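You operate a simulated robot arm through the tools that you are given. There is no shell and no other tool. Be economical: measure what you need, move in short steps, check, and stop when the job is done.

You are at the controls of a simulated robot arm. One attempt, no reset.

## Task
Open the black case, lay the green board in it, refit the lid and shut both clips.
Fine: the lid may wait on the grey cabinet; the other boards stay in the tray.

The check looks at the end state, three seconds after you hand in, the way a careful person would. Anything else that was tipped, shoved, dropped, spilled or broken makes it a failure. Lids that push on must go on centred and level and be pressed home; caps that screw on are set level and turned clockwise until they are tight.

## Robot
A 7-joint arm with a two-finger parallel gripper, fixed in place. Base frame: the origin is at the foot of the arm, x ahead of it, y to its left, z up; the work surface is at about z = 785. Readings come in mm, degrees, newtons and seconds.
With the tool pointing down near the work surface it reaches from about 300 to 700 mm from the base axis. Its first joint turns from -66.0 to 66.0 degrees. Payload 1.57 kg.
Tool frame: the origin (TCP) lies between the finger pads and is the grasp point; the fingertips stand 30 mm ahead of it; z points along the fingers, y is the line along which they close. Largest opening 110 mm; finger width 24, thickness 12; the body of the gripper, 48 by 112 mm, starts 78 mm behind the TCP.
Orientation is that of the tool frame in the base frame, as a unit quaternion [x, y, z, w]. With the fingers straight down and closing along the base's y, the tool's x points along the base's -x, its y along +y and its z along -z.

## Interface
- The arm moves only by the tool move_arm. Its argument "motion" is a list of rows, each an object of numbers (a shift or turn left out is 0, a gripper value left out holds the last): "x", "y", "z": the shift along the base's x, y, z in mm; "rx", "ry", "rz": the turn, a rotation vector about the base's x, y, z in degrees; "hand": the gripper command, from -1 (shut) to 1 (fully open), values between in proportion. In form: [{"x": .., "y": .., "z": .., "rx": .., "ry": .., "rz": .., "hand": ..}, ...]. A call has 1 to 20 rows; each row shifts and turns the commanded pose from where the row before left it. A row lasts 0.2 s, in which the tool goes at most 50 mm and 8.6 degrees; a call with a longer step from one row to the next is refused whole, and so is a gripper value outside its range. A pose out of reach is approached as far as the arm can. The call stops where the force on the tool passes 50 N (or 10 N more than at its start, if that is more) or the arm is blocked; 0.2 s more then pass. Each finger travels about 108 mm/s and halts on what it meets, pressing with about 25 N; the grip force reading is that of the motor and also rises with nothing between the fingers. The clock runs only during rows and for 0.2 s after the last one: add rows that do not move to give the fingers time. It gives the time, the measured TCP pose, the force on the tool (base axes), the opening and the grip force at its end, in the units of the frame above (readings bear some noise).
- Cameras (640 x 400 px; columns grow to the right, rows downward): "scene" is fixed at [156.5, -387, 1405.4]; the picture's right is [0.85, -0.52, 0.00], its down [-0.30, -0.48, -0.83] and it looks along [0.43, 0.70, -0.56] (base axes); focal length 343 px, centre (320, 200). "wrist" rides on the gripper at [70, 16, -141] in the tool frame; the picture's right is [-0.23, 0.97, 0.00], its down [-0.85, -0.20, -0.48] and it looks along [-0.47, -0.11, 0.88] (tool axes); focal length 222 px, centre (320, 200). There is no depth. A picture from a camera that has moved, and an enlarged one, comes with that camera's place and axes in the base frame and with its lens.
- grab_frame(camera): a new picture of that camera. No time passes.
- zoom(camera, box): a new picture of the part [left, top, right, bottom] of that camera's present view, enlarged. No time passes.
- hand_in(): hands the job in; it is judged then, once.

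Go step by step. Nothing tells you positions but the pictures and the camera data: compare them with the known pose of the tool, close in by small moves and look again before you grip or let go. The budget is 120 turns and 64 pictures, counting those below and the enlarged ones. Unless the task says otherwise, let go and move clear before handing in, and close with one line.

The tools are called after "Emit:" by a JSON object that holds its "name" and its "arguments". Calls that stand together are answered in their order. move_arm: Moves the arm, as the interface text tells. Its arguments: {"type":"object","properties":{"motion":{"type":"array"}},"required":["motion"]} The other tools are called the same way: grab_frame (camera) takes a picture; zoom (camera, box) takes an enlarged picture of a part of a camera's view; hand_in () hands the job in.

At the start:

```text
clock: 0.0
tool_pos: [482.0, 60.0, 1123.0]
orientation: [0.0, 1.0, 0.0, 0.001]
ft_force: [-0.3, -0.3, 0.3]
width: 110.2
grasp_force: 0.0
```

scene: 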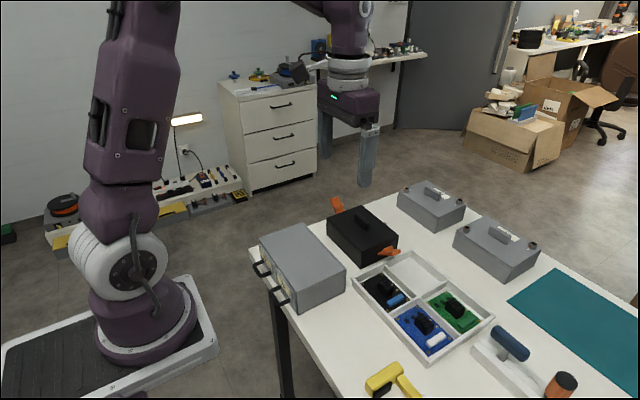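
wrist: 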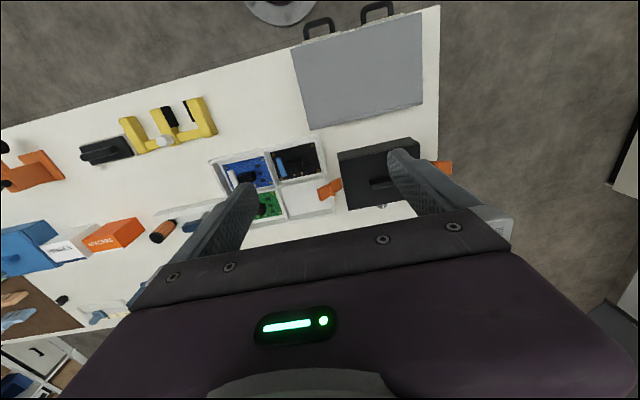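

I see the black case with two orange clips (open up, it seems), a tray of boards, and the grey cabinet. I'll take enlarged looks first.

Emit:
{"name": "zoom", "arguments": {"camera": "scene", "box": [240, 170, 500, 370]}}

Emit:
{"name": "zoom", "arguments": {"camera": "scene", "box": [315, 185, 415, 275]}}

Emit:
{"name": "zoom", "arguments": {"camera": "wrist", "box": [200, 120, 460, 240]}}

```text
2.00 times, centred on (370, 270) of scene
camera zoom: at [156.5, -387.0, 1405.4], right [0.85, -0.52, 0.0], down [-0.3, -0.48, -0.83], along [0.43, 0.7, -0.56], focal length 685 px, centre (220, 60)
```

zoom: 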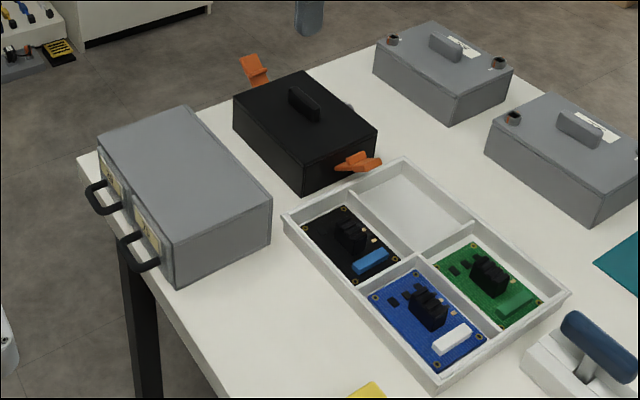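

```text
4.44 times, centred on (365, 230) of scene
camera zoom: at [156.5, -387.0, 1405.4], right [0.85, -0.52, 0.0], down [-0.3, -0.48, -0.83], along [0.43, 0.7, -0.56], focal length 1523 px, centre (120, 67)
```

zoom: 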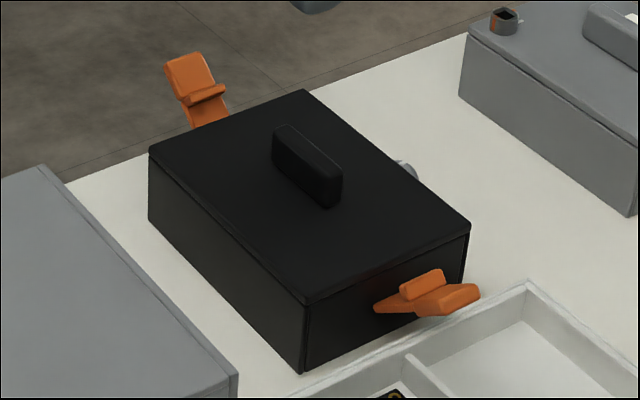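

```text
2.46 times, centred on (330, 180) of wrist
camera zoom: at [412.4, 78.1, 1265.8], right [0.23, 0.97, 0.0], down [0.85, -0.2, 0.48], along [0.47, -0.11, -0.88], focal length 547 px, centre (295, 249)
```

zoom: 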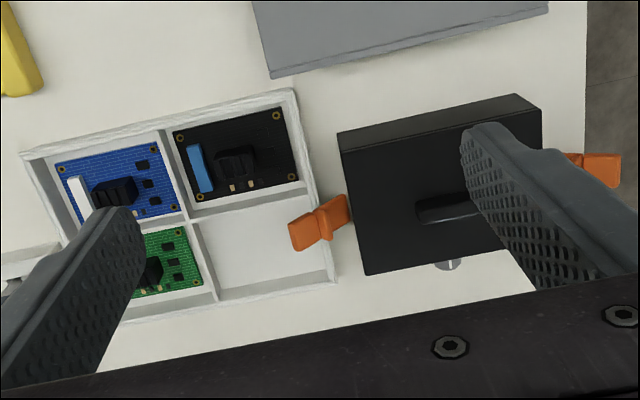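

The case spans about x 559–676, y 75–232, top z≈840, with a handle ridge along y near (617,153). The green board is near (648,-132). I'll move for a closer wrist view of the case.

Emit:
{"name": "move_arm", "arguments": {"motion": [{"x": 10, "y": 40, "z": -30}, {"x": 10, "y": 40, "z": -30}, {"x": 10, "y": 30, "z": -30}, {"x": 0, "y": 0, "z": -30}, {"x": 0, "y": 0, "z": 0}]}}

Emit:
{"name": "grab_frame", "arguments": {"camera": "wrist"}}

```text
refused: row 1 steps farther than a row can; nothing moved
```

```text
58 pictures are left
camera wrist: at [412.4, 78.1, 1265.8], right [0.23, 0.97, 0.0], down [0.85, -0.2, 0.48], along [0.47, -0.11, -0.88], focal length 222 px, centre (320, 200)
```

wrist: 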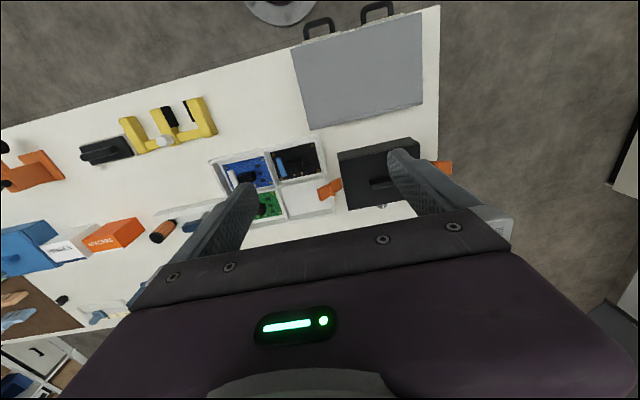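

Step too large by a hair; the same move with shorter rows.

Emit:
{"name": "move_arm", "arguments": {"motion": [{"x": 10, "y": 25, "z": -30}, {"x": 10, "y": 25, "z": -30}, {"x": 10, "y": 25, "z": -30}, {"y": 25, "z": -30}, {}]}}

Emit:
{"name": "grab_frame", "arguments": {"camera": "wrist"}}

```text
clock: 1.2
tool_pos: [509.9, 161.7, 1000.2]
orientation: [0.0, 1.0, 0.0, -0.001]
ft_force: [0.5, 0.1, -0.4]
width: 110.0
grasp_force: 0.0
```

```text
57 pictures are left
camera wrist: at [442.1, 179.1, 1145.7], right [0.23, 0.97, 0.0], down [0.85, -0.2, 0.48], along [0.47, -0.11, -0.88], focal length 222 px, centre (320, 200)
```

wrist: 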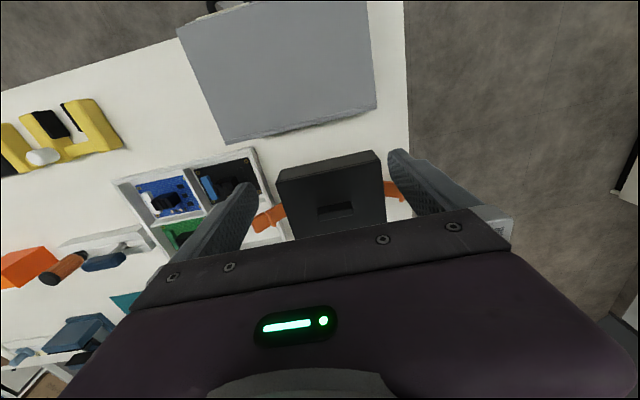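

Emit:
{"name": "zoom", "arguments": {"camera": "wrist", "box": [240, 140, 420, 250]}}

Emit:
{"name": "zoom", "arguments": {"camera": "scene", "box": [370, 215, 420, 265]}}

Emit:
{"name": "zoom", "arguments": {"camera": "scene", "box": [315, 190, 375, 230]}}

```text
3.56 times, centred on (330, 195) of wrist
camera zoom: at [442.1, 179.1, 1145.7], right [0.23, 0.97, 0.0], down [0.85, -0.2, 0.48], along [0.47, -0.11, -0.88], focal length 790 px, centre (284, 218)
```

zoom: 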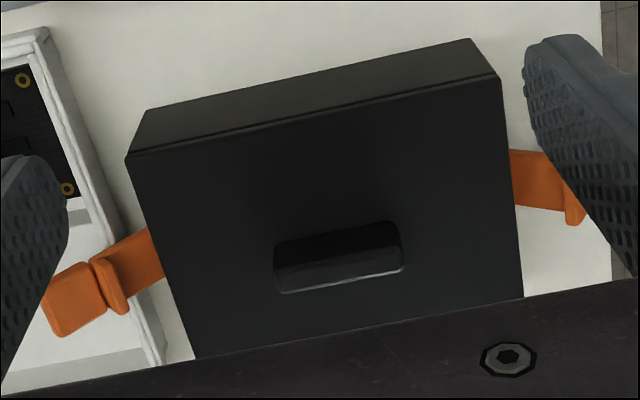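

```text
8.00 times, centred on (395, 240) of scene
camera zoom: at [156.5, -387.0, 1405.4], right [0.85, -0.52, 0.0], down [-0.3, -0.48, -0.83], along [0.43, 0.7, -0.56], focal length 2742 px, centre (-280, -120)
```

zoom: 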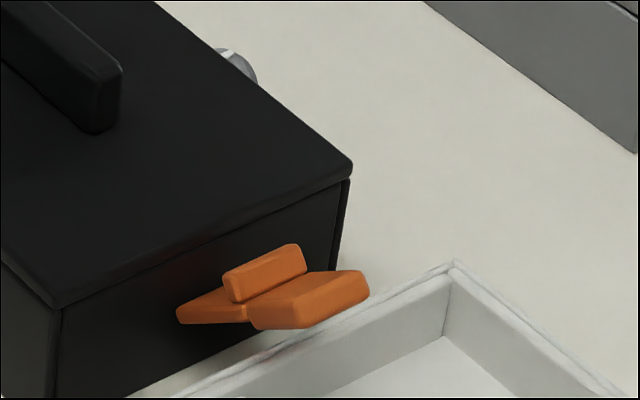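

```text
10.00 times, centred on (345, 210) of scene
camera zoom: at [156.5, -387.0, 1405.4], right [0.85, -0.52, 0.0], down [-0.3, -0.48, -0.83], along [0.43, 0.7, -0.56], focal length 3427 px, centre (70, 100)
```

zoom: 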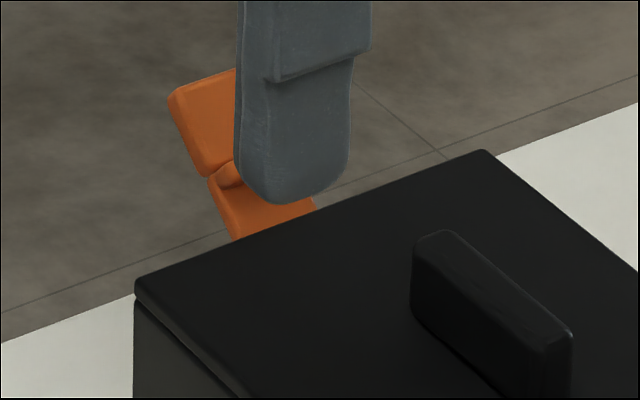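

The clips are hinged levers on the two y ends, standing open with the lid free. I'll turn the gripper 90° so it closes along x across the handle, staying high.

Emit:
{"name": "move_arm", "arguments": {"motion": [{"rz": 8.2, "x": 10}, {"rz": 8.2, "x": 10}, {"rz": 8.2, "x": 10}, {"rz": 8.2, "x": 10}, {"rz": 8.2, "x": 10}, {"rz": 8.2, "x": 10}, {"rz": 8.2, "x": 10}, {"rz": 8.2, "x": 10}, {"rz": 8.2, "x": 10}, {"rz": 8.2, "x": 8}, {"rz": 8, "x": 8, "hand": 0.0}, {"hand": 0.0}, {"hand": 0.0}]}}

```text
clock: 4.0
tool_pos: [616.7, 160.0, 1003.2]
orientation: [-0.707, 0.707, -0.001, -0.001]
ft_force: [-0.1, 0.3, 0.2]
width: 55.0
grasp_force: 0.0
```

Emit:
{"name": "move_arm", "arguments": {"motion": [{"z": -40}, {"z": -40}, {}]}}

Emit:
{"name": "grab_frame", "arguments": {"camera": "wrist"}}

Emit:
{"name": "zoom", "arguments": {"camera": "scene", "box": [300, 150, 440, 280]}}

```text
clock: 4.8
tool_pos: [617.2, 161.8, 924.4]
orientation: [0.707, -0.707, 0.0, 0.0]
ft_force: [0.3, -0.1, 0.2]
width: 54.9
grasp_force: 0.0
```

```text
53 pictures are left
camera wrist: at [601.6, 92.3, 1065.5], right [-0.97, 0.23, 0.0], down [0.2, 0.85, 0.48], along [0.11, 0.47, -0.88], focal length 222 px, centre (320, 200)
```

wrist: 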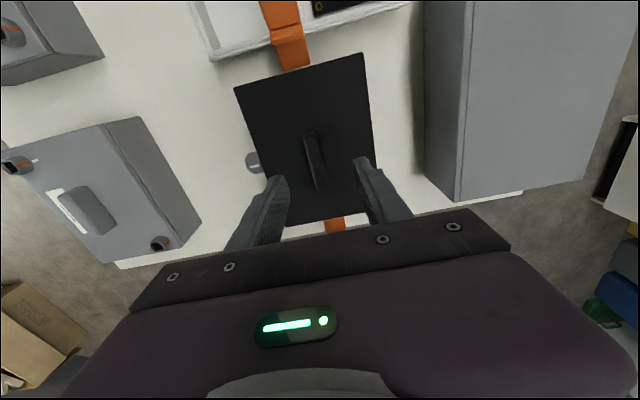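

```text
3.08 times, centred on (370, 215) of scene
camera zoom: at [156.5, -387.0, 1405.4], right [0.85, -0.52, 0.0], down [-0.3, -0.48, -0.83], along [0.43, 0.7, -0.56], focal length 1054 px, centre (166, 154)
```

zoom: 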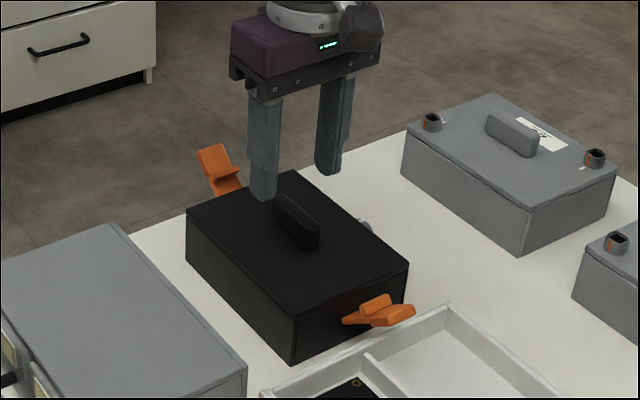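

Emit:
{"name": "zoom", "arguments": {"camera": "wrist", "box": [220, 0, 400, 240]}}

```text
1.67 times, centred on (310, 120) of wrist
camera zoom: at [601.6, 92.3, 1065.5], right [-0.97, 0.23, 0.0], down [0.2, 0.85, 0.48], along [0.11, 0.47, -0.88], focal length 370 px, centre (337, 333)
```

zoom: 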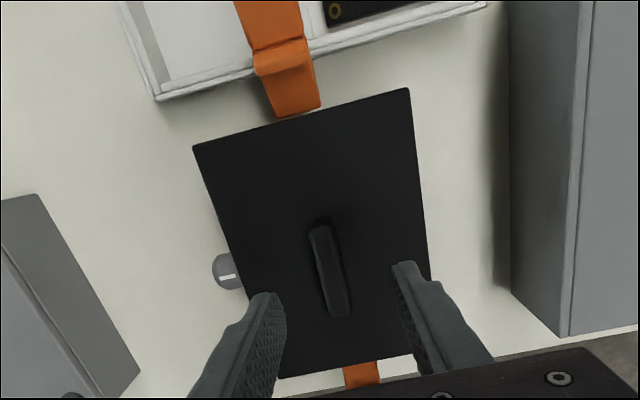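

The handle centre sits at about (621.5, 162). I'll shift 4.5 mm in x, lower and look.

Emit:
{"name": "move_arm", "arguments": {"motion": [{"x": 4.5, "z": -25}, {"z": -15}, {"z": -5}, {}]}}

Emit:
{"name": "zoom", "arguments": {"camera": "scene", "box": [330, 170, 410, 250]}}

```text
clock: 5.8
tool_pos: [622.2, 160.9, 878.4]
orientation: [-0.706, 0.708, -0.001, 0.0]
ft_force: [0.0, 0.2, -0.2]
width: 54.9
grasp_force: 0.1
```

```text
5.00 times, centred on (370, 210) of scene
camera zoom: at [156.5, -387.0, 1405.4], right [0.85, -0.52, 0.0], down [-0.3, -0.48, -0.83], along [0.43, 0.7, -0.56], focal length 1713 px, centre (70, 150)
```

zoom: 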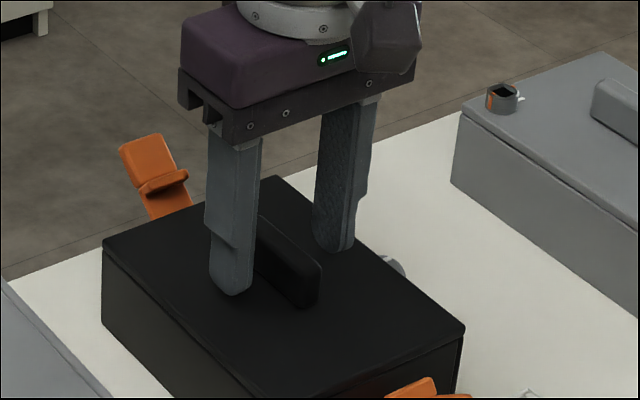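

Emit:
{"name": "move_arm", "arguments": {"motion": [{"z": -3}, {}, {"hand": -0.4}, {"hand": -1}, {"hand": -1}, {"hand": -1}, {"hand": -1}]}}

Emit:
{"name": "zoom", "arguments": {"camera": "scene", "box": [330, 170, 410, 250]}}

```text
clock: 7.4
tool_pos: [621.8, 159.7, 875.0]
orientation: [-0.707, 0.707, 0.0, 0.0]
ft_force: [-3.4, 0.5, 2.6]
width: 13.2
grasp_force: 25.2
```

```text
5.00 times, centred on (370, 210) of scene
camera zoom: at [156.3, -387.0, 1405.4], right [0.85, -0.52, 0.0], down [-0.3, -0.48, -0.83], along [0.43, 0.7, -0.56], focal length 1713 px, centre (70, 150)
```

zoom: 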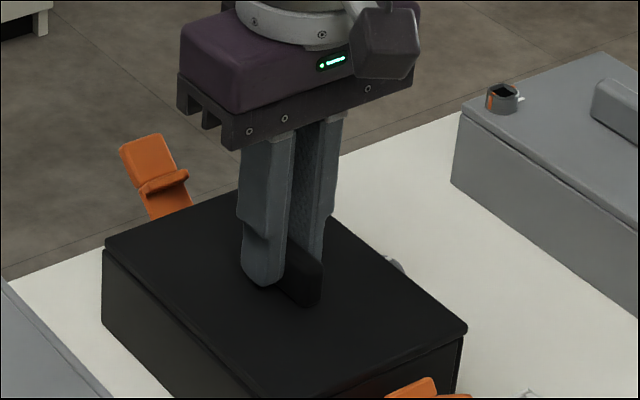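

Handle gripped (13 mm). Lift slowly and watch the force and the case.

Emit:
{"name": "move_arm", "arguments": {"motion": [{"z": 4}, {"z": 6}, {"z": 10}, {"z": 20}, {"z": 30}, {"z": 30}, {"z": 20}, {}]}}

Emit:
{"name": "zoom", "arguments": {"camera": "scene", "box": [310, 140, 430, 280]}}

Emit:
{"name": "grab_frame", "arguments": {"camera": "wrist"}}

```text
clock: 9.2
tool_pos: [621.4, 161.6, 996.1]
orientation: [0.707, -0.707, 0.0, 0.0]
ft_force: [1.0, 0.3, 0.1]
width: 13.1
grasp_force: 25.7
```

```text
2.86 times, centred on (370, 210) of scene
camera zoom: at [156.5, -387.0, 1405.4], right [0.85, -0.52, 0.0], down [-0.3, -0.48, -0.83], along [0.43, 0.7, -0.56], focal length 979 px, centre (177, 171)
```

zoom: 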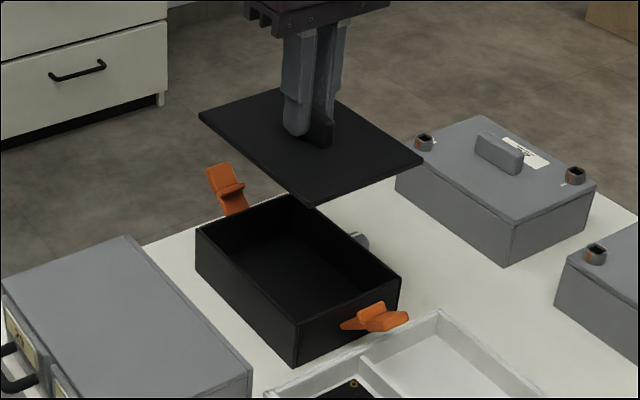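

```text
47 pictures are left
camera wrist: at [606.3, 92.1, 1138.6], right [-0.97, 0.23, 0.0], down [0.2, 0.86, 0.48], along [0.11, 0.47, -0.88], focal length 222 px, centre (320, 200)
```

wrist: 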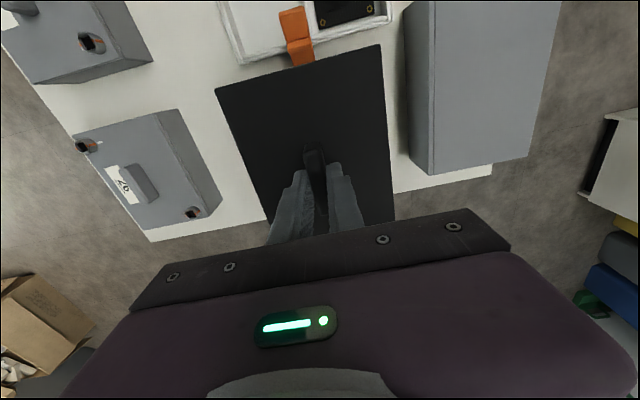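

The lid is off and level. The cabinet top is about x 361–484, y 38–235, z≈855. I'll carry the lid to its centre (≈423,137).

Emit:
{"name": "move_arm", "arguments": {"motion": [{"x": -33, "y": -4}, {"x": -33, "y": -4}, {"x": -33, "y": -4}, {"x": -33, "y": -4}, {"x": -33, "y": -4}, {"x": -33, "y": -4}, {"z": -30}, {"z": -20}, {}]}}

Emit:
{"name": "grab_frame", "arguments": {"camera": "wrist"}}

Emit:
{"name": "zoom", "arguments": {"camera": "scene", "box": [230, 160, 430, 330]}}

```text
clock: 11.2
tool_pos: [423.1, 135.0, 946.0]
orientation: [-0.707, 0.707, 0.001, 0.0]
ft_force: [0.2, 0.2, -1.4]
width: 13.6
grasp_force: 24.4
```

```text
46 pictures are left
camera wrist: at [407.7, 67.4, 1088.2], right [-0.97, 0.23, 0.0], down [0.2, 0.86, 0.48], along [0.11, 0.47, -0.88], focal length 222 px, centre (320, 200)
```

wrist: 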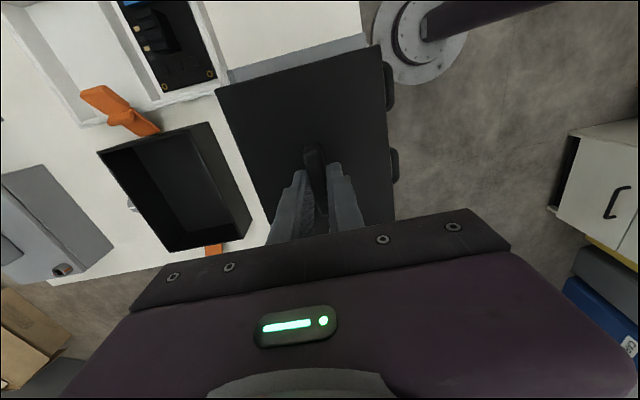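

```text
2.35 times, centred on (330, 245) of scene
camera zoom: at [156.5, -387.0, 1405.4], right [0.85, -0.52, 0.0], down [-0.3, -0.48, -0.83], along [0.43, 0.7, -0.56], focal length 806 px, centre (296, 94)
```

zoom: 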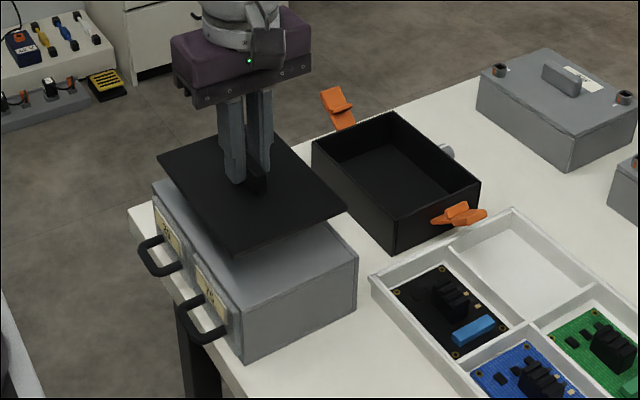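

Emit:
{"name": "move_arm", "arguments": {"motion": [{"z": -20}, {"z": -15}, {"z": -5}, {}]}}

Emit:
{"name": "zoom", "arguments": {"camera": "scene", "box": [250, 190, 370, 320]}}

```text
clock: 12.2
tool_pos: [424.4, 137.3, 905.3]
orientation: [-0.707, 0.707, 0.001, -0.001]
ft_force: [-0.3, 0.3, 0.1]
width: 13.4
grasp_force: 25.5
```

```text
3.08 times, centred on (310, 255) of scene
camera zoom: at [156.5, -387.0, 1405.4], right [0.85, -0.52, 0.0], down [-0.3, -0.48, -0.83], along [0.43, 0.7, -0.56], focal length 1054 px, centre (351, 31)
```

zoom: 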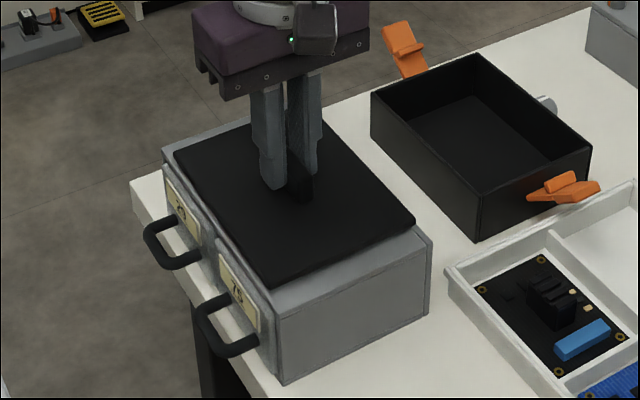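

Emit:
{"name": "move_arm", "arguments": {"motion": [{"z": -3, "x": 1}, {"z": -2}, {"z": -2}, {}]}}

```text
clock: 13.1
tool_pos: [425.3, 137.1, 899.3]
orientation: [-0.706, 0.708, -0.001, 0.0]
ft_force: [-6.1, -0.9, 18.2]
width: 13.4
grasp_force: 24.9
stopped in row 4: the force on the tool passed its limit (the readings are from after the stop); the commanded pose is now the measured one
```

The lid is resting on the cabinet. Release, rise, and check.

Emit:
{"name": "move_arm", "arguments": {"motion": [{"z": 0.5}, {"hand": -0.3}, {"hand": -0.3}, {"z": 20}, {"z": 40}, {"z": 40}, {"z": 30}, {}]}}

Emit:
{"name": "zoom", "arguments": {"camera": "scene", "box": [250, 180, 410, 320]}}

Emit:
{"name": "grab_frame", "arguments": {"camera": "wrist"}}

```text
clock: 14.9
tool_pos: [424.3, 135.2, 1030.2]
orientation: [0.707, -0.707, 0.001, 0.0]
ft_force: [-0.1, -0.2, -0.4]
width: 38.5
grasp_force: 0.0
```

```text
2.86 times, centred on (330, 250) of scene
camera zoom: at [156.4, -387.0, 1405.4], right [0.85, -0.52, 0.0], down [-0.3, -0.48, -0.83], along [0.43, 0.7, -0.56], focal length 979 px, centre (291, 57)
```

zoom: 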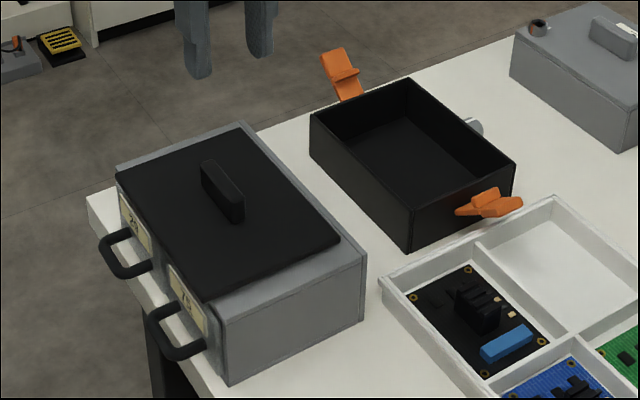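

```text
42 pictures are left
camera wrist: at [408.9, 68.0, 1172.3], right [-0.97, 0.23, 0.0], down [0.2, 0.85, 0.48], along [0.11, 0.47, -0.88], focal length 222 px, centre (320, 200)
```

wrist: 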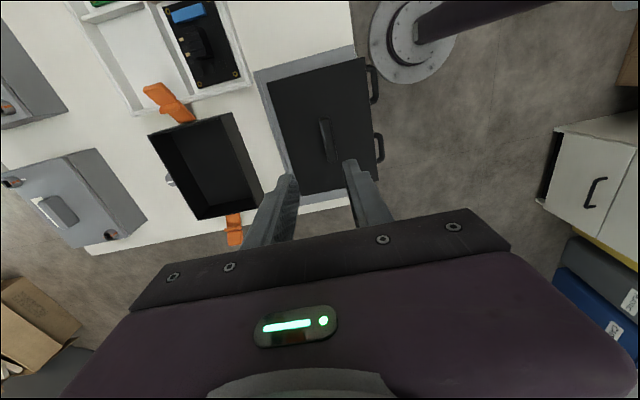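

The lid rests flat on the cabinet. Now I'll go over the green board to look.

Emit:
{"name": "move_arm", "arguments": {"motion": [{"x": 28, "y": -34}, {"x": 28, "y": -34}, {"x": 28, "y": -34}, {"x": 28, "y": -34}, {"x": 28, "y": -34}, {"x": 28, "y": -34}, {"x": 28, "y": -34}, {"x": 28, "y": -34}, {"z": -40}, {"z": -40}, {}]}}

Emit:
{"name": "grab_frame", "arguments": {"camera": "wrist"}}

```text
clock: 17.3
tool_pos: [648.7, -134.4, 949.8]
orientation: [0.708, -0.706, 0.0, -0.001]
ft_force: [0.3, 0.3, 0.9]
width: 38.6
grasp_force: 0.1
```

```text
41 pictures are left
camera wrist: at [634.3, -204.1, 1092.1], right [-0.97, 0.23, 0.0], down [0.2, 0.85, 0.48], along [0.11, 0.47, -0.88], focal length 222 px, centre (320, 200)
```

wrist: 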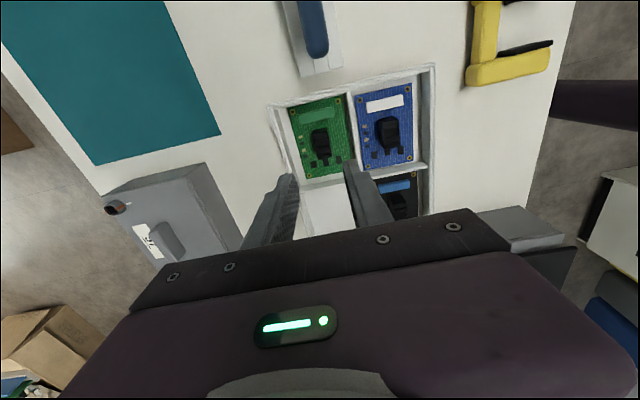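

Emit:
{"name": "zoom", "arguments": {"camera": "wrist", "box": [265, 70, 365, 200]}}

Emit:
{"name": "zoom", "arguments": {"camera": "scene", "box": [410, 270, 500, 350]}}

```text
3.08 times, centred on (315, 135) of wrist
camera zoom: at [634.3, -204.1, 1092.1], right [-0.97, 0.23, 0.0], down [0.2, 0.85, 0.48], along [0.11, 0.47, -0.88], focal length 684 px, centre (335, 400)
```

zoom: 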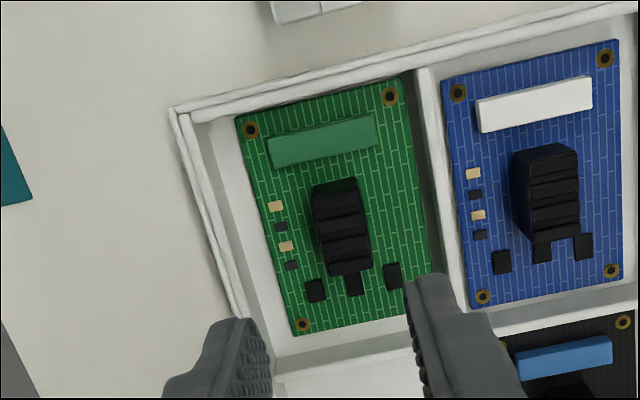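

```text
5.00 times, centred on (455, 310) of scene
camera zoom: at [156.5, -387.0, 1405.4], right [0.85, -0.52, 0.0], down [-0.3, -0.48, -0.83], along [0.43, 0.7, -0.56], focal length 1713 px, centre (-355, -350)
```

zoom: 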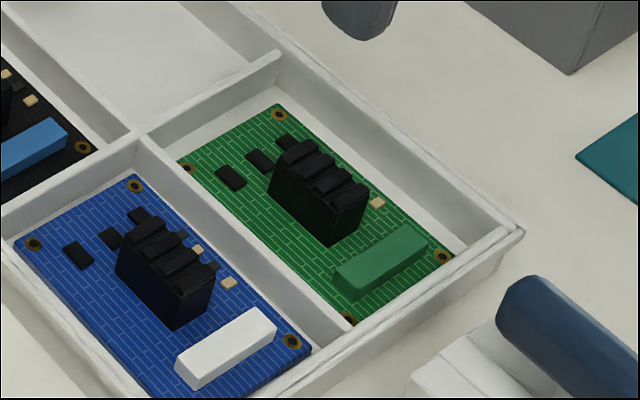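

The board spans x 614–682, y −180…−81, with its black heat sink centred at ≈(648,−132), roughly 18×35 mm. I'll narrow the fingers, descend to just above it and look.

Emit:
{"name": "move_arm", "arguments": {"motion": [{"y": 2, "z": -30, "hand": -0.42}, {"z": -30, "hand": -0.42}, {"z": -35}, {}, {}]}}

Emit:
{"name": "grab_frame", "arguments": {"camera": "wrist"}}

Emit:
{"name": "zoom", "arguments": {"camera": "scene", "box": [410, 260, 500, 340]}}

```text
clock: 18.5
tool_pos: [648.7, -133.1, 854.6]
orientation: [-0.707, 0.707, -0.001, 0.0]
ft_force: [0.3, -0.8, 0.1]
width: 31.7
grasp_force: 0.0
```

```text
38 pictures are left
camera wrist: at [633.6, -202.0, 996.8], right [-0.97, 0.23, 0.0], down [0.2, 0.85, 0.48], along [0.11, 0.47, -0.88], focal length 222 px, centre (320, 200)
```

wrist: 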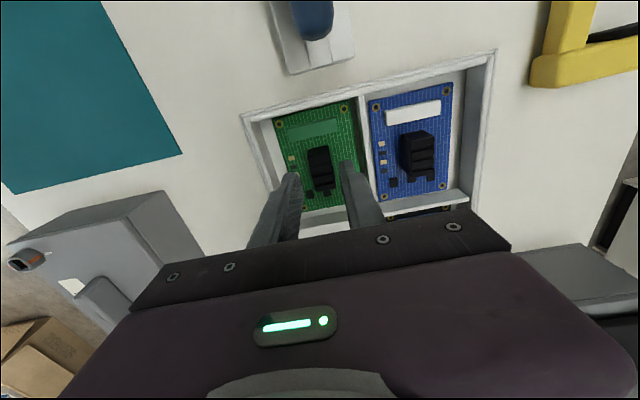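

```text
5.00 times, centred on (455, 300) of scene
camera zoom: at [156.5, -387.0, 1405.4], right [0.85, -0.52, 0.0], down [-0.3, -0.48, -0.83], along [0.43, 0.7, -0.56], focal length 1713 px, centre (-355, -300)
```

zoom: 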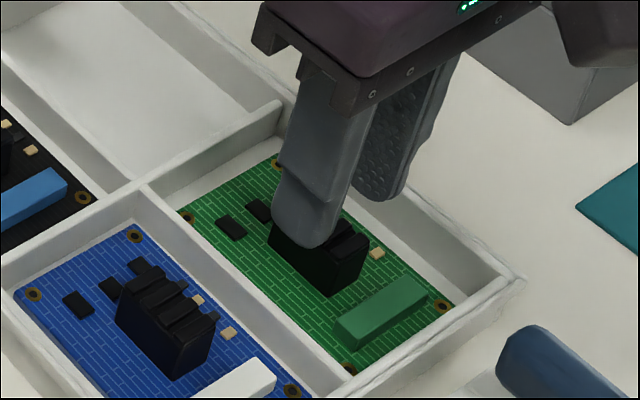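

Emit:
{"name": "move_arm", "arguments": {"motion": [{"z": -14}, {"z": -8}, {}]}}

Emit:
{"name": "zoom", "arguments": {"camera": "scene", "box": [420, 275, 490, 335]}}

Emit:
{"name": "zoom", "arguments": {"camera": "wrist", "box": [265, 90, 375, 220]}}

```text
clock: 19.3
tool_pos: [648.8, -133.3, 832.9]
orientation: [0.707, -0.707, 0.001, 0.0]
ft_force: [0.1, 0.2, -0.5]
width: 32.0
grasp_force: 0.0
```

```text
6.67 times, centred on (455, 305) of scene
camera zoom: at [156.5, -387.0, 1405.4], right [0.85, -0.52, 0.0], down [-0.3, -0.48, -0.83], along [0.43, 0.7, -0.56], focal length 2284 px, centre (-580, -500)
```

zoom: 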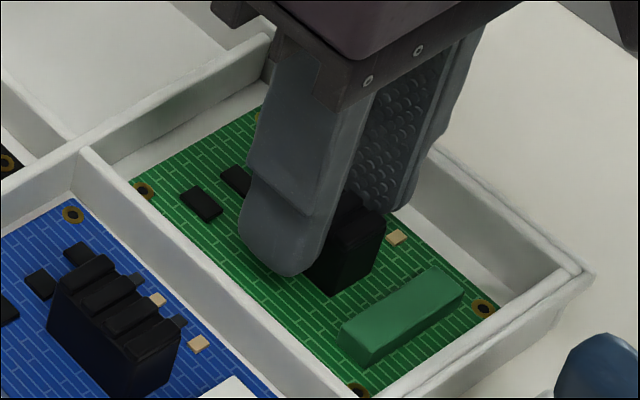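

```text
3.08 times, centred on (320, 155) of wrist
camera zoom: at [632.9, -201.7, 975.0], right [-0.97, 0.23, 0.0], down [0.2, 0.85, 0.48], along [0.11, 0.47, -0.88], focal length 684 px, centre (320, 338)
```

zoom: 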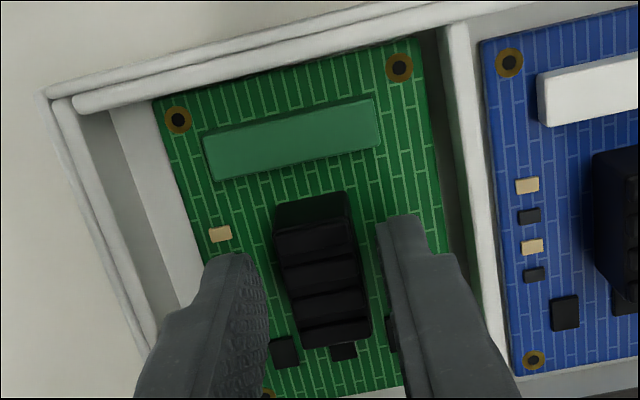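

Fingers straddle the heat sink; I'll shift 3 mm in y, lower 5 mm and close.

Emit:
{"name": "move_arm", "arguments": {"motion": [{"y": 3}, {"z": -5}, {}, {"hand": -0.6}, {"hand": -1}, {"hand": -1}, {"hand": -1}]}}

```text
clock: 20.9
tool_pos: [648.9, -130.6, 827.2]
orientation: [0.707, -0.707, 0.0, -0.001]
ft_force: [0.1, 1.0, -0.6]
width: 19.2
grasp_force: 24.4
```

Emit:
{"name": "move_arm", "arguments": {"motion": [{"z": 5}, {"z": 10}, {"z": 20}, {"z": 30}, {"z": 30}, {"z": 25}, {}]}}

Emit:
{"name": "zoom", "arguments": {"camera": "scene", "box": [370, 200, 510, 340]}}

Emit:
{"name": "grab_frame", "arguments": {"camera": "wrist"}}

```text
clock: 22.5
tool_pos: [647.0, -129.0, 947.9]
orientation: [-0.707, 0.707, -0.001, 0.0]
ft_force: [0.5, -0.3, -1.0]
width: 19.1
grasp_force: 25.2
```

```text
2.86 times, centred on (440, 270) of scene
camera zoom: at [156.5, -387.0, 1405.4], right [0.85, -0.52, 0.0], down [-0.3, -0.48, -0.83], along [0.43, 0.7, -0.56], focal length 979 px, centre (-23, 0)
```

zoom: 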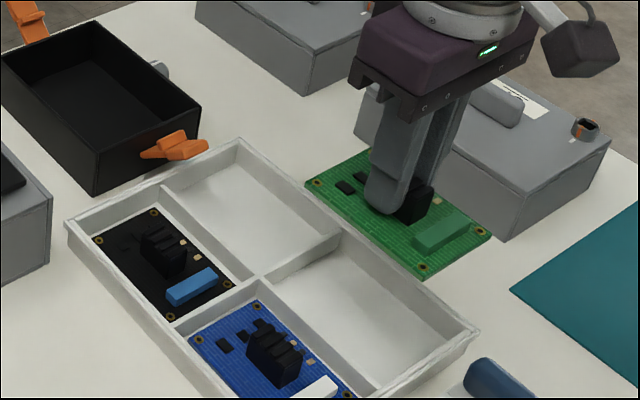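

```text
33 pictures are left
camera wrist: at [632.6, -197.8, 1090.4], right [-0.97, 0.23, 0.0], down [0.2, 0.85, 0.48], along [0.11, 0.47, -0.88], focal length 222 px, centre (320, 200)
```

wrist: 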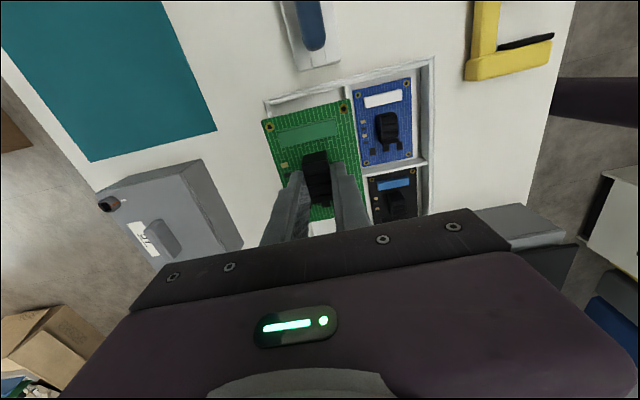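

Board lifted level. Carry it over the case centre (≈621,161) and look.

Emit:
{"name": "move_arm", "arguments": {"motion": [{"y": 41, "x": -3}, {"y": 41, "x": -4}, {"y": 41, "x": -4}, {"y": 41, "x": -4}, {"y": 41, "x": -4}, {"y": 41, "x": -4}, {"y": 40, "x": -3}, {"y": 5}, {}]}}

Emit:
{"name": "grab_frame", "arguments": {"camera": "wrist"}}

Emit:
{"name": "zoom", "arguments": {"camera": "scene", "box": [300, 160, 440, 280]}}

```text
clock: 24.5
tool_pos: [622.2, 161.7, 946.4]
orientation: [-0.707, 0.707, -0.002, 0.0]
ft_force: [-0.1, -0.2, -0.6]
width: 19.5
grasp_force: 24.8
```

```text
32 pictures are left
camera wrist: at [607.3, 92.4, 1090.5], right [-0.97, 0.23, 0.0], down [0.2, 0.85, 0.48], along [0.11, 0.47, -0.88], focal length 222 px, centre (320, 200)
```

wrist: 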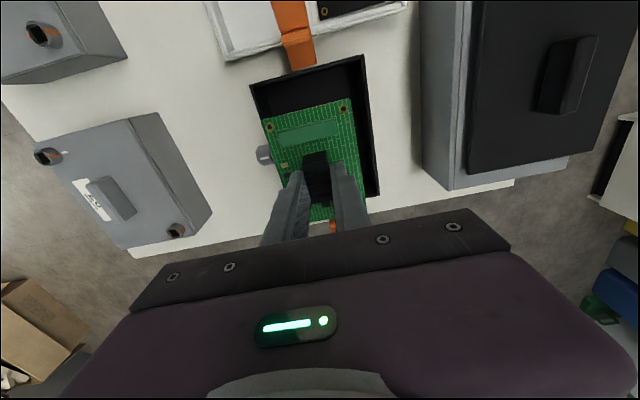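

```text
3.33 times, centred on (370, 220) of scene
camera zoom: at [156.5, -387.0, 1405.4], right [0.85, -0.52, 0.0], down [-0.3, -0.48, -0.83], along [0.43, 0.7, -0.56], focal length 1142 px, centre (153, 133)
```

zoom: 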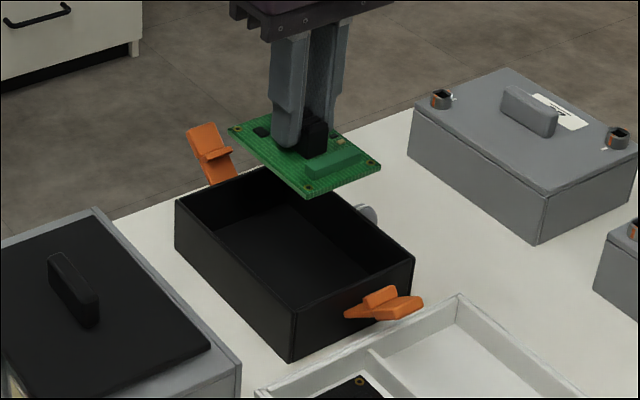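

Emit:
{"name": "move_arm", "arguments": {"motion": [{"z": -40}, {"z": -40}, {"z": -12}, {}]}}

Emit:
{"name": "grab_frame", "arguments": {"camera": "wrist"}}

```text
clock: 25.5
tool_pos: [622.6, 161.2, 854.7]
orientation: [0.707, -0.707, 0.001, 0.0]
ft_force: [0.2, -0.5, -0.8]
width: 19.3
grasp_force: 24.7
```

```text
30 pictures are left
camera wrist: at [607.1, 92.6, 997.8], right [-0.97, 0.23, 0.0], down [0.2, 0.85, 0.48], along [0.11, 0.47, -0.88], focal length 222 px, centre (320, 200)
```

wrist: 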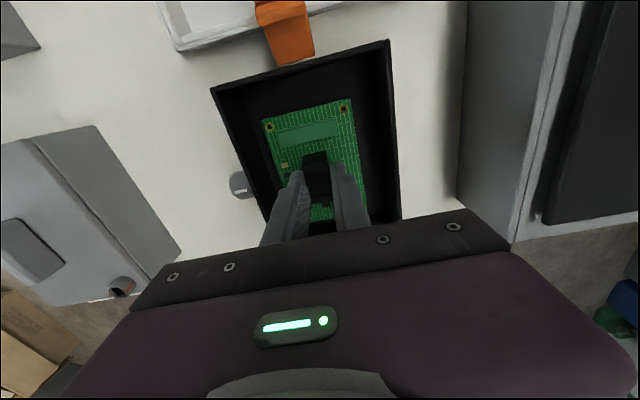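

Well inside the walls. Lowering slowly to contact.

Emit:
{"name": "move_arm", "arguments": {"motion": [{"z": -10}, {"z": -8}, {"z": -4}, {"z": -2}, {"z": -1}, {"z": -1}, {"z": -1}, {}]}}

```text
clock: 27.3
tool_pos: [623.2, 160.6, 829.3]
orientation: [-0.707, 0.707, 0.0, 0.001]
ft_force: [-0.8, 0.1, -0.1]
width: 19.3
grasp_force: 24.2
```

Emit:
{"name": "move_arm", "arguments": {"motion": [{"z": -1}, {}, {"z": -1}, {}, {"z": -1}, {}]}}

```text
clock: 28.7
tool_pos: [623.4, 161.4, 825.4]
orientation: [-0.707, 0.707, 0.0, 0.003]
ft_force: [-4.7, 0.1, 17.9]
width: 19.3
grasp_force: 25.5
```

Contact with the case floor (≈18 N). Release and rise straight up.

Emit:
{"name": "move_arm", "arguments": {"motion": [{"z": 1}, {"hand": -0.4}, {"hand": -0.4}, {"hand": -0.4}, {"z": 15}, {"z": 40}, {"z": 40}, {"z": 40}, {}]}}

Emit:
{"name": "grab_frame", "arguments": {"camera": "wrist"}}

Emit:
{"name": "zoom", "arguments": {"camera": "scene", "box": [310, 180, 420, 280]}}

```text
clock: 30.7
tool_pos: [622.4, 159.9, 962.8]
orientation: [-0.707, 0.708, 0.0, 0.002]
ft_force: [0.0, -0.7, -0.1]
width: 32.9
grasp_force: 0.1
```

```text
29 pictures are left
camera wrist: at [606.9, 92.1, 1104.7], right [-0.97, 0.23, 0.0], down [0.2, 0.85, 0.48], along [0.11, 0.47, -0.88], focal length 222 px, centre (320, 200)
```

wrist: 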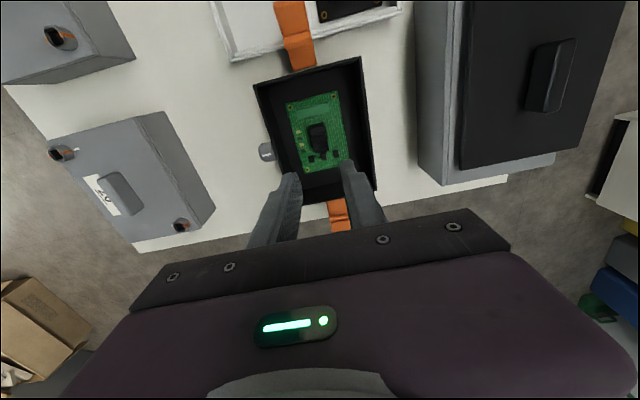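

```text
4.00 times, centred on (365, 230) of scene
camera zoom: at [156.5, -387.0, 1405.4], right [0.85, -0.52, 0.0], down [-0.3, -0.48, -0.83], along [0.43, 0.7, -0.56], focal length 1371 px, centre (140, 80)
```

zoom: 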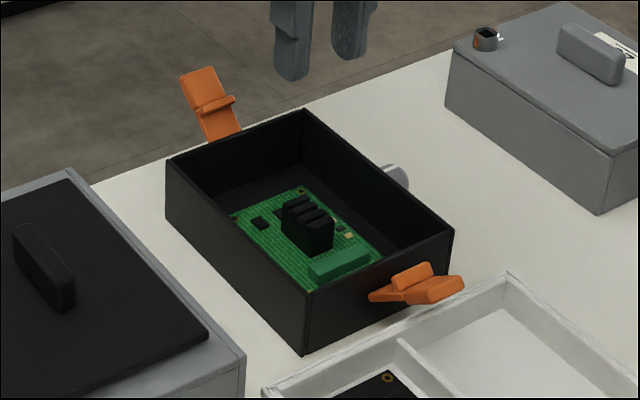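

The board lies flat in the case. Return to the lid and re-grip its handle.

Emit:
{"name": "move_arm", "arguments": {"motion": [{"x": -33, "y": -4}, {"x": -33, "y": -4}, {"x": -33, "y": -4}, {"x": -33, "y": -4}, {"x": -33, "y": -4}, {"x": -33, "y": -3}, {"z": -20}, {"z": -15}, {}]}}

Emit:
{"name": "zoom", "arguments": {"camera": "wrist", "box": [220, 20, 400, 240]}}

```text
clock: 32.7
tool_pos: [425.3, 138.4, 926.7]
orientation: [-0.707, 0.707, 0.0, 0.001]
ft_force: [1.0, 0.6, 0.7]
width: 33.0
grasp_force: 0.1
```

```text
1.82 times, centred on (310, 130) of wrist
camera zoom: at [409.9, 69.5, 1069.2], right [-0.97, 0.23, 0.0], down [0.2, 0.85, 0.48], along [0.11, 0.47, -0.88], focal length 404 px, centre (338, 327)
```

zoom: 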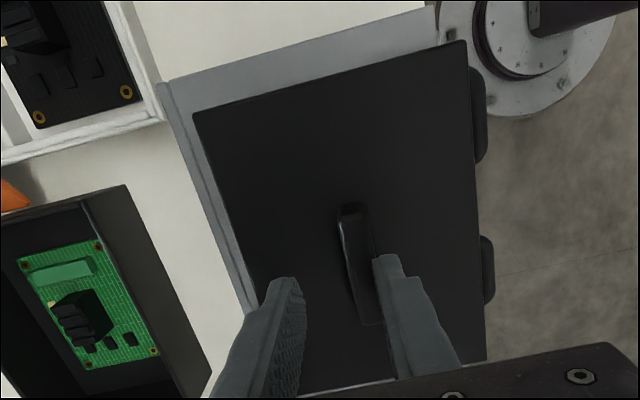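

The handle appears ~9–10 mm to the −x side of the tool centre; shift and re-check.

Emit:
{"name": "move_arm", "arguments": {"motion": [{"x": -9}, {}]}}

Emit:
{"name": "zoom", "arguments": {"camera": "wrist", "box": [220, 20, 400, 240]}}

Emit:
{"name": "zoom", "arguments": {"camera": "scene", "box": [250, 190, 370, 310]}}

```text
clock: 33.3
tool_pos: [416.0, 139.0, 927.5]
orientation: [-0.707, 0.707, -0.001, 0.001]
ft_force: [-0.2, 0.0, -0.2]
width: 33.3
grasp_force: 0.0
```

```text
1.82 times, centred on (310, 130) of wrist
camera zoom: at [400.7, 69.4, 1069.5], right [-0.97, 0.23, 0.0], down [0.2, 0.85, 0.48], along [0.11, 0.47, -0.88], focal length 404 px, centre (338, 327)
```

zoom: 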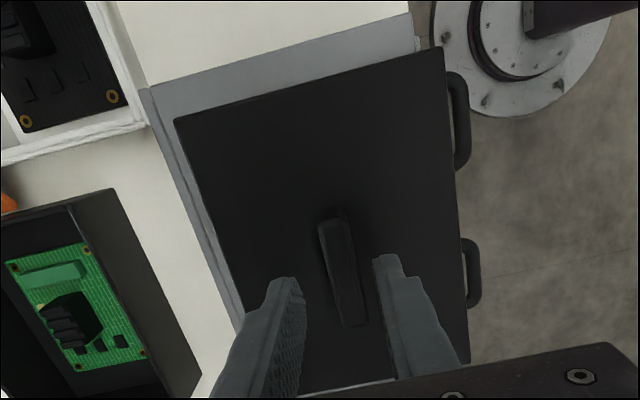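

```text
3.33 times, centred on (310, 250) of scene
camera zoom: at [156.5, -387.0, 1405.4], right [0.85, -0.52, 0.0], down [-0.3, -0.48, -0.83], along [0.43, 0.7, -0.56], focal length 1142 px, centre (353, 33)
```

zoom: 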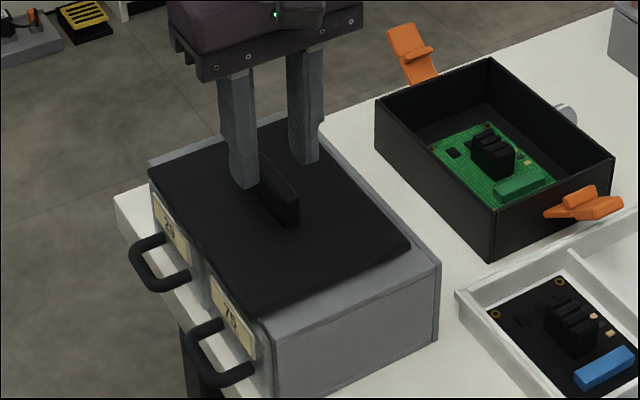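

Emit:
{"name": "move_arm", "arguments": {"motion": [{"x": -1, "z": -15}, {"z": -10}, {"z": -1.5}, {}, {"hand": -0.7}, {"hand": -1}, {"hand": -1}, {"hand": -1}]}}

Emit:
{"name": "zoom", "arguments": {"camera": "wrist", "box": [220, 20, 400, 240]}}

```text
clock: 35.1
tool_pos: [414.8, 138.5, 899.9]
orientation: [0.707, -0.707, 0.001, 0.0]
ft_force: [-0.5, 0.0, -0.2]
width: 13.3
grasp_force: 25.3
```

```text
1.82 times, centred on (310, 130) of wrist
camera zoom: at [399.4, 69.3, 1042.8], right [-0.97, 0.23, 0.0], down [0.2, 0.85, 0.48], along [0.11, 0.47, -0.88], focal length 404 px, centre (338, 327)
```

zoom: 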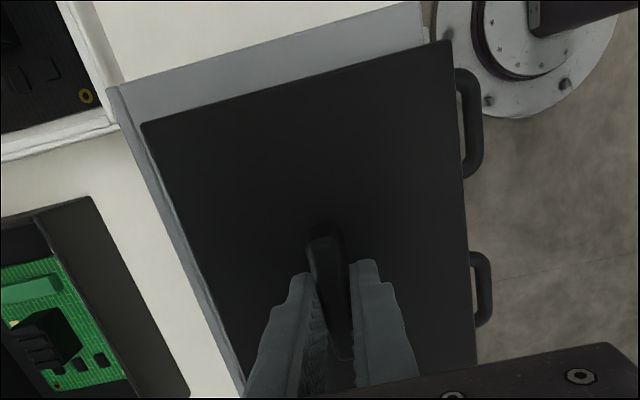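

Lid gripped again. Lift and carry it back above the case.

Emit:
{"name": "move_arm", "arguments": {"motion": [{"z": 10}, {"z": 30}, {"z": 30}, {"x": 35, "y": 4}, {"x": 35, "y": 4}, {"x": 35, "y": 4}, {"x": 34, "y": 4}, {"x": 34, "y": 4}, {"x": 34.2, "y": 3}, {"z": -30}, {"z": -25}, {}, {}]}}

Emit:
{"name": "grab_frame", "arguments": {"camera": "wrist"}}

Emit:
{"name": "zoom", "arguments": {"camera": "scene", "box": [310, 170, 430, 280]}}

```text
clock: 37.9
tool_pos: [621.8, 161.5, 915.0]
orientation: [0.707, -0.707, 0.0, -0.001]
ft_force: [-0.1, -0.1, -0.8]
width: 13.1
grasp_force: 25.0
```

```text
23 pictures are left
camera wrist: at [606.1, 92.2, 1058.6], right [-0.97, 0.23, 0.0], down [0.2, 0.85, 0.48], along [0.11, 0.47, -0.88], focal length 222 px, centre (320, 200)
```

wrist: 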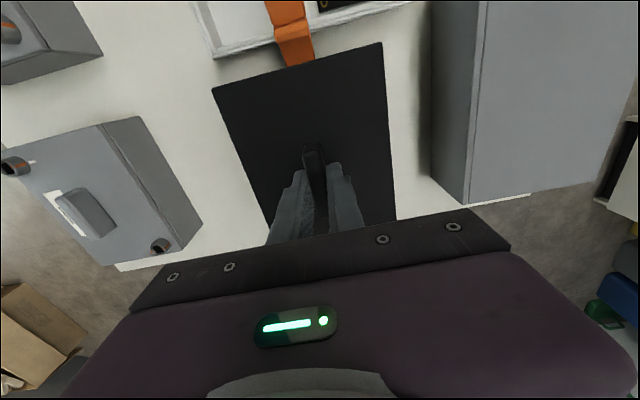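

```text
3.64 times, centred on (370, 225) of scene
camera zoom: at [156.5, -387.0, 1405.4], right [0.85, -0.52, 0.0], down [-0.3, -0.48, -0.83], along [0.43, 0.7, -0.56], focal length 1246 px, centre (138, 109)
```

zoom: 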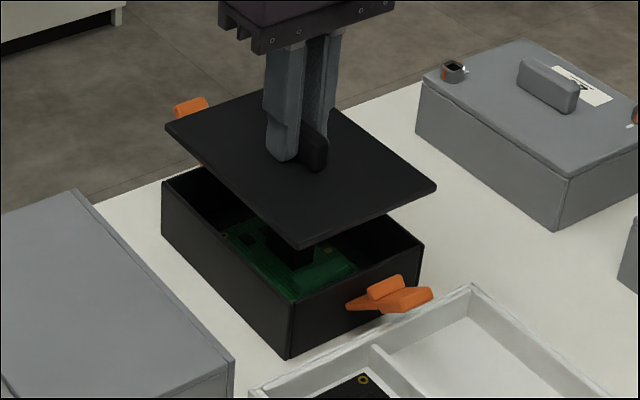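

Emit:
{"name": "move_arm", "arguments": {"motion": [{"z": -20}, {"z": -11}, {}, {}]}}

Emit:
{"name": "zoom", "arguments": {"camera": "scene", "box": [325, 190, 415, 280]}}

Emit:
{"name": "zoom", "arguments": {"camera": "wrist", "box": [200, 20, 420, 230]}}

```text
clock: 38.9
tool_pos: [621.1, 161.1, 885.3]
orientation: [0.707, -0.707, 0.0, 0.0]
ft_force: [0.3, 0.2, -0.1]
width: 13.0
grasp_force: 24.6
```

```text
4.44 times, centred on (370, 235) of scene
camera zoom: at [156.5, -387.0, 1405.4], right [0.85, -0.52, 0.0], down [-0.3, -0.48, -0.83], along [0.43, 0.7, -0.56], focal length 1523 px, centre (98, 44)
```

zoom: 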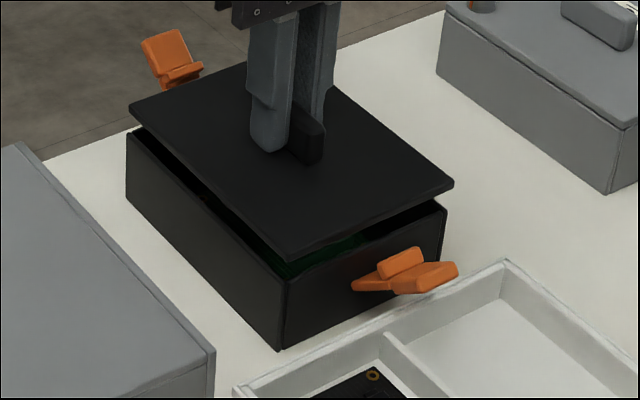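

```text
1.90 times, centred on (310, 125) of wrist
camera zoom: at [605.7, 92.4, 1027.4], right [-0.97, 0.23, 0.0], down [0.2, 0.85, 0.48], along [0.11, 0.47, -0.88], focal length 423 px, centre (339, 343)
```

zoom: 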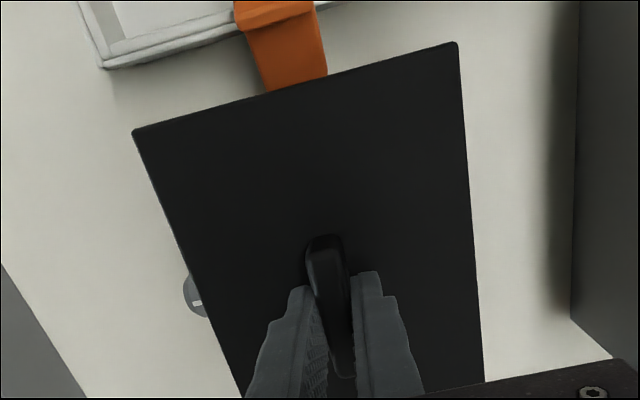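

Emit:
{"name": "move_arm", "arguments": {"motion": [{"z": -4}, {}, {}]}}

Emit:
{"name": "zoom", "arguments": {"camera": "scene", "box": [344, 235, 384, 260]}}

Emit:
{"name": "zoom", "arguments": {"camera": "scene", "box": [380, 220, 420, 245]}}

Emit:
{"name": "zoom", "arguments": {"camera": "scene", "box": [310, 202, 350, 227]}}

```text
clock: 39.7
tool_pos: [621.7, 161.9, 880.4]
orientation: [-0.707, 0.707, 0.0, 0.001]
ft_force: [-0.5, 0.0, -1.3]
width: 13.3
grasp_force: 25.0
```

```text
16.00 times, centred on (364, 248) of scene
camera zoom: at [156.5, -387.0, 1405.4], right [0.85, -0.52, 0.0], down [-0.3, -0.48, -0.83], along [0.43, 0.7, -0.56], focal length 5483 px, centre (-384, -560)
```

zoom: 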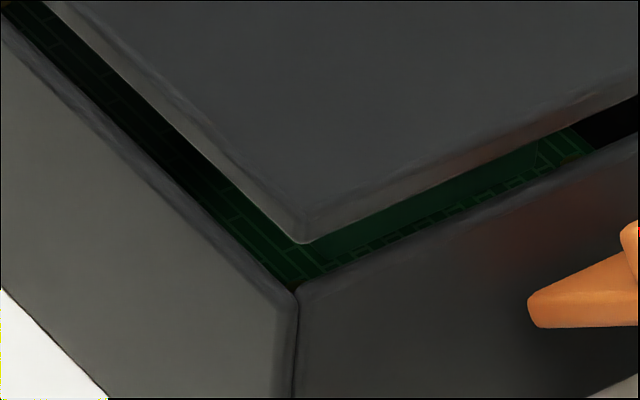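

```text
16.00 times, centred on (400, 232) of scene
camera zoom: at [156.5, -387.0, 1405.4], right [0.85, -0.52, 0.0], down [-0.3, -0.48, -0.83], along [0.43, 0.7, -0.56], focal length 5483 px, centre (-960, -320)
```

zoom: 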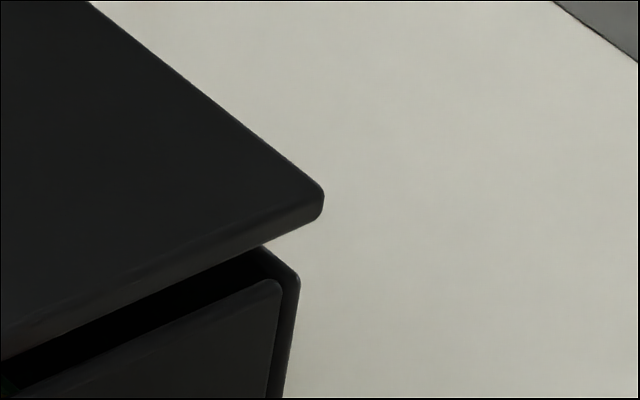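

```text
16.00 times, centred on (330, 214) of scene
camera zoom: at [156.5, -387.0, 1405.4], right [0.85, -0.52, 0.0], down [-0.3, -0.48, -0.83], along [0.43, 0.7, -0.56], focal length 5483 px, centre (160, -32)
```

zoom: 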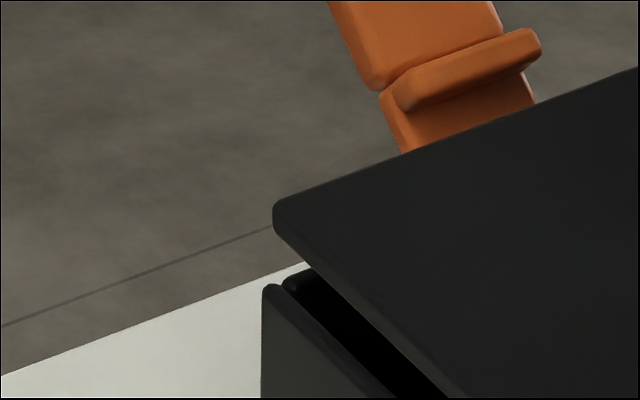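

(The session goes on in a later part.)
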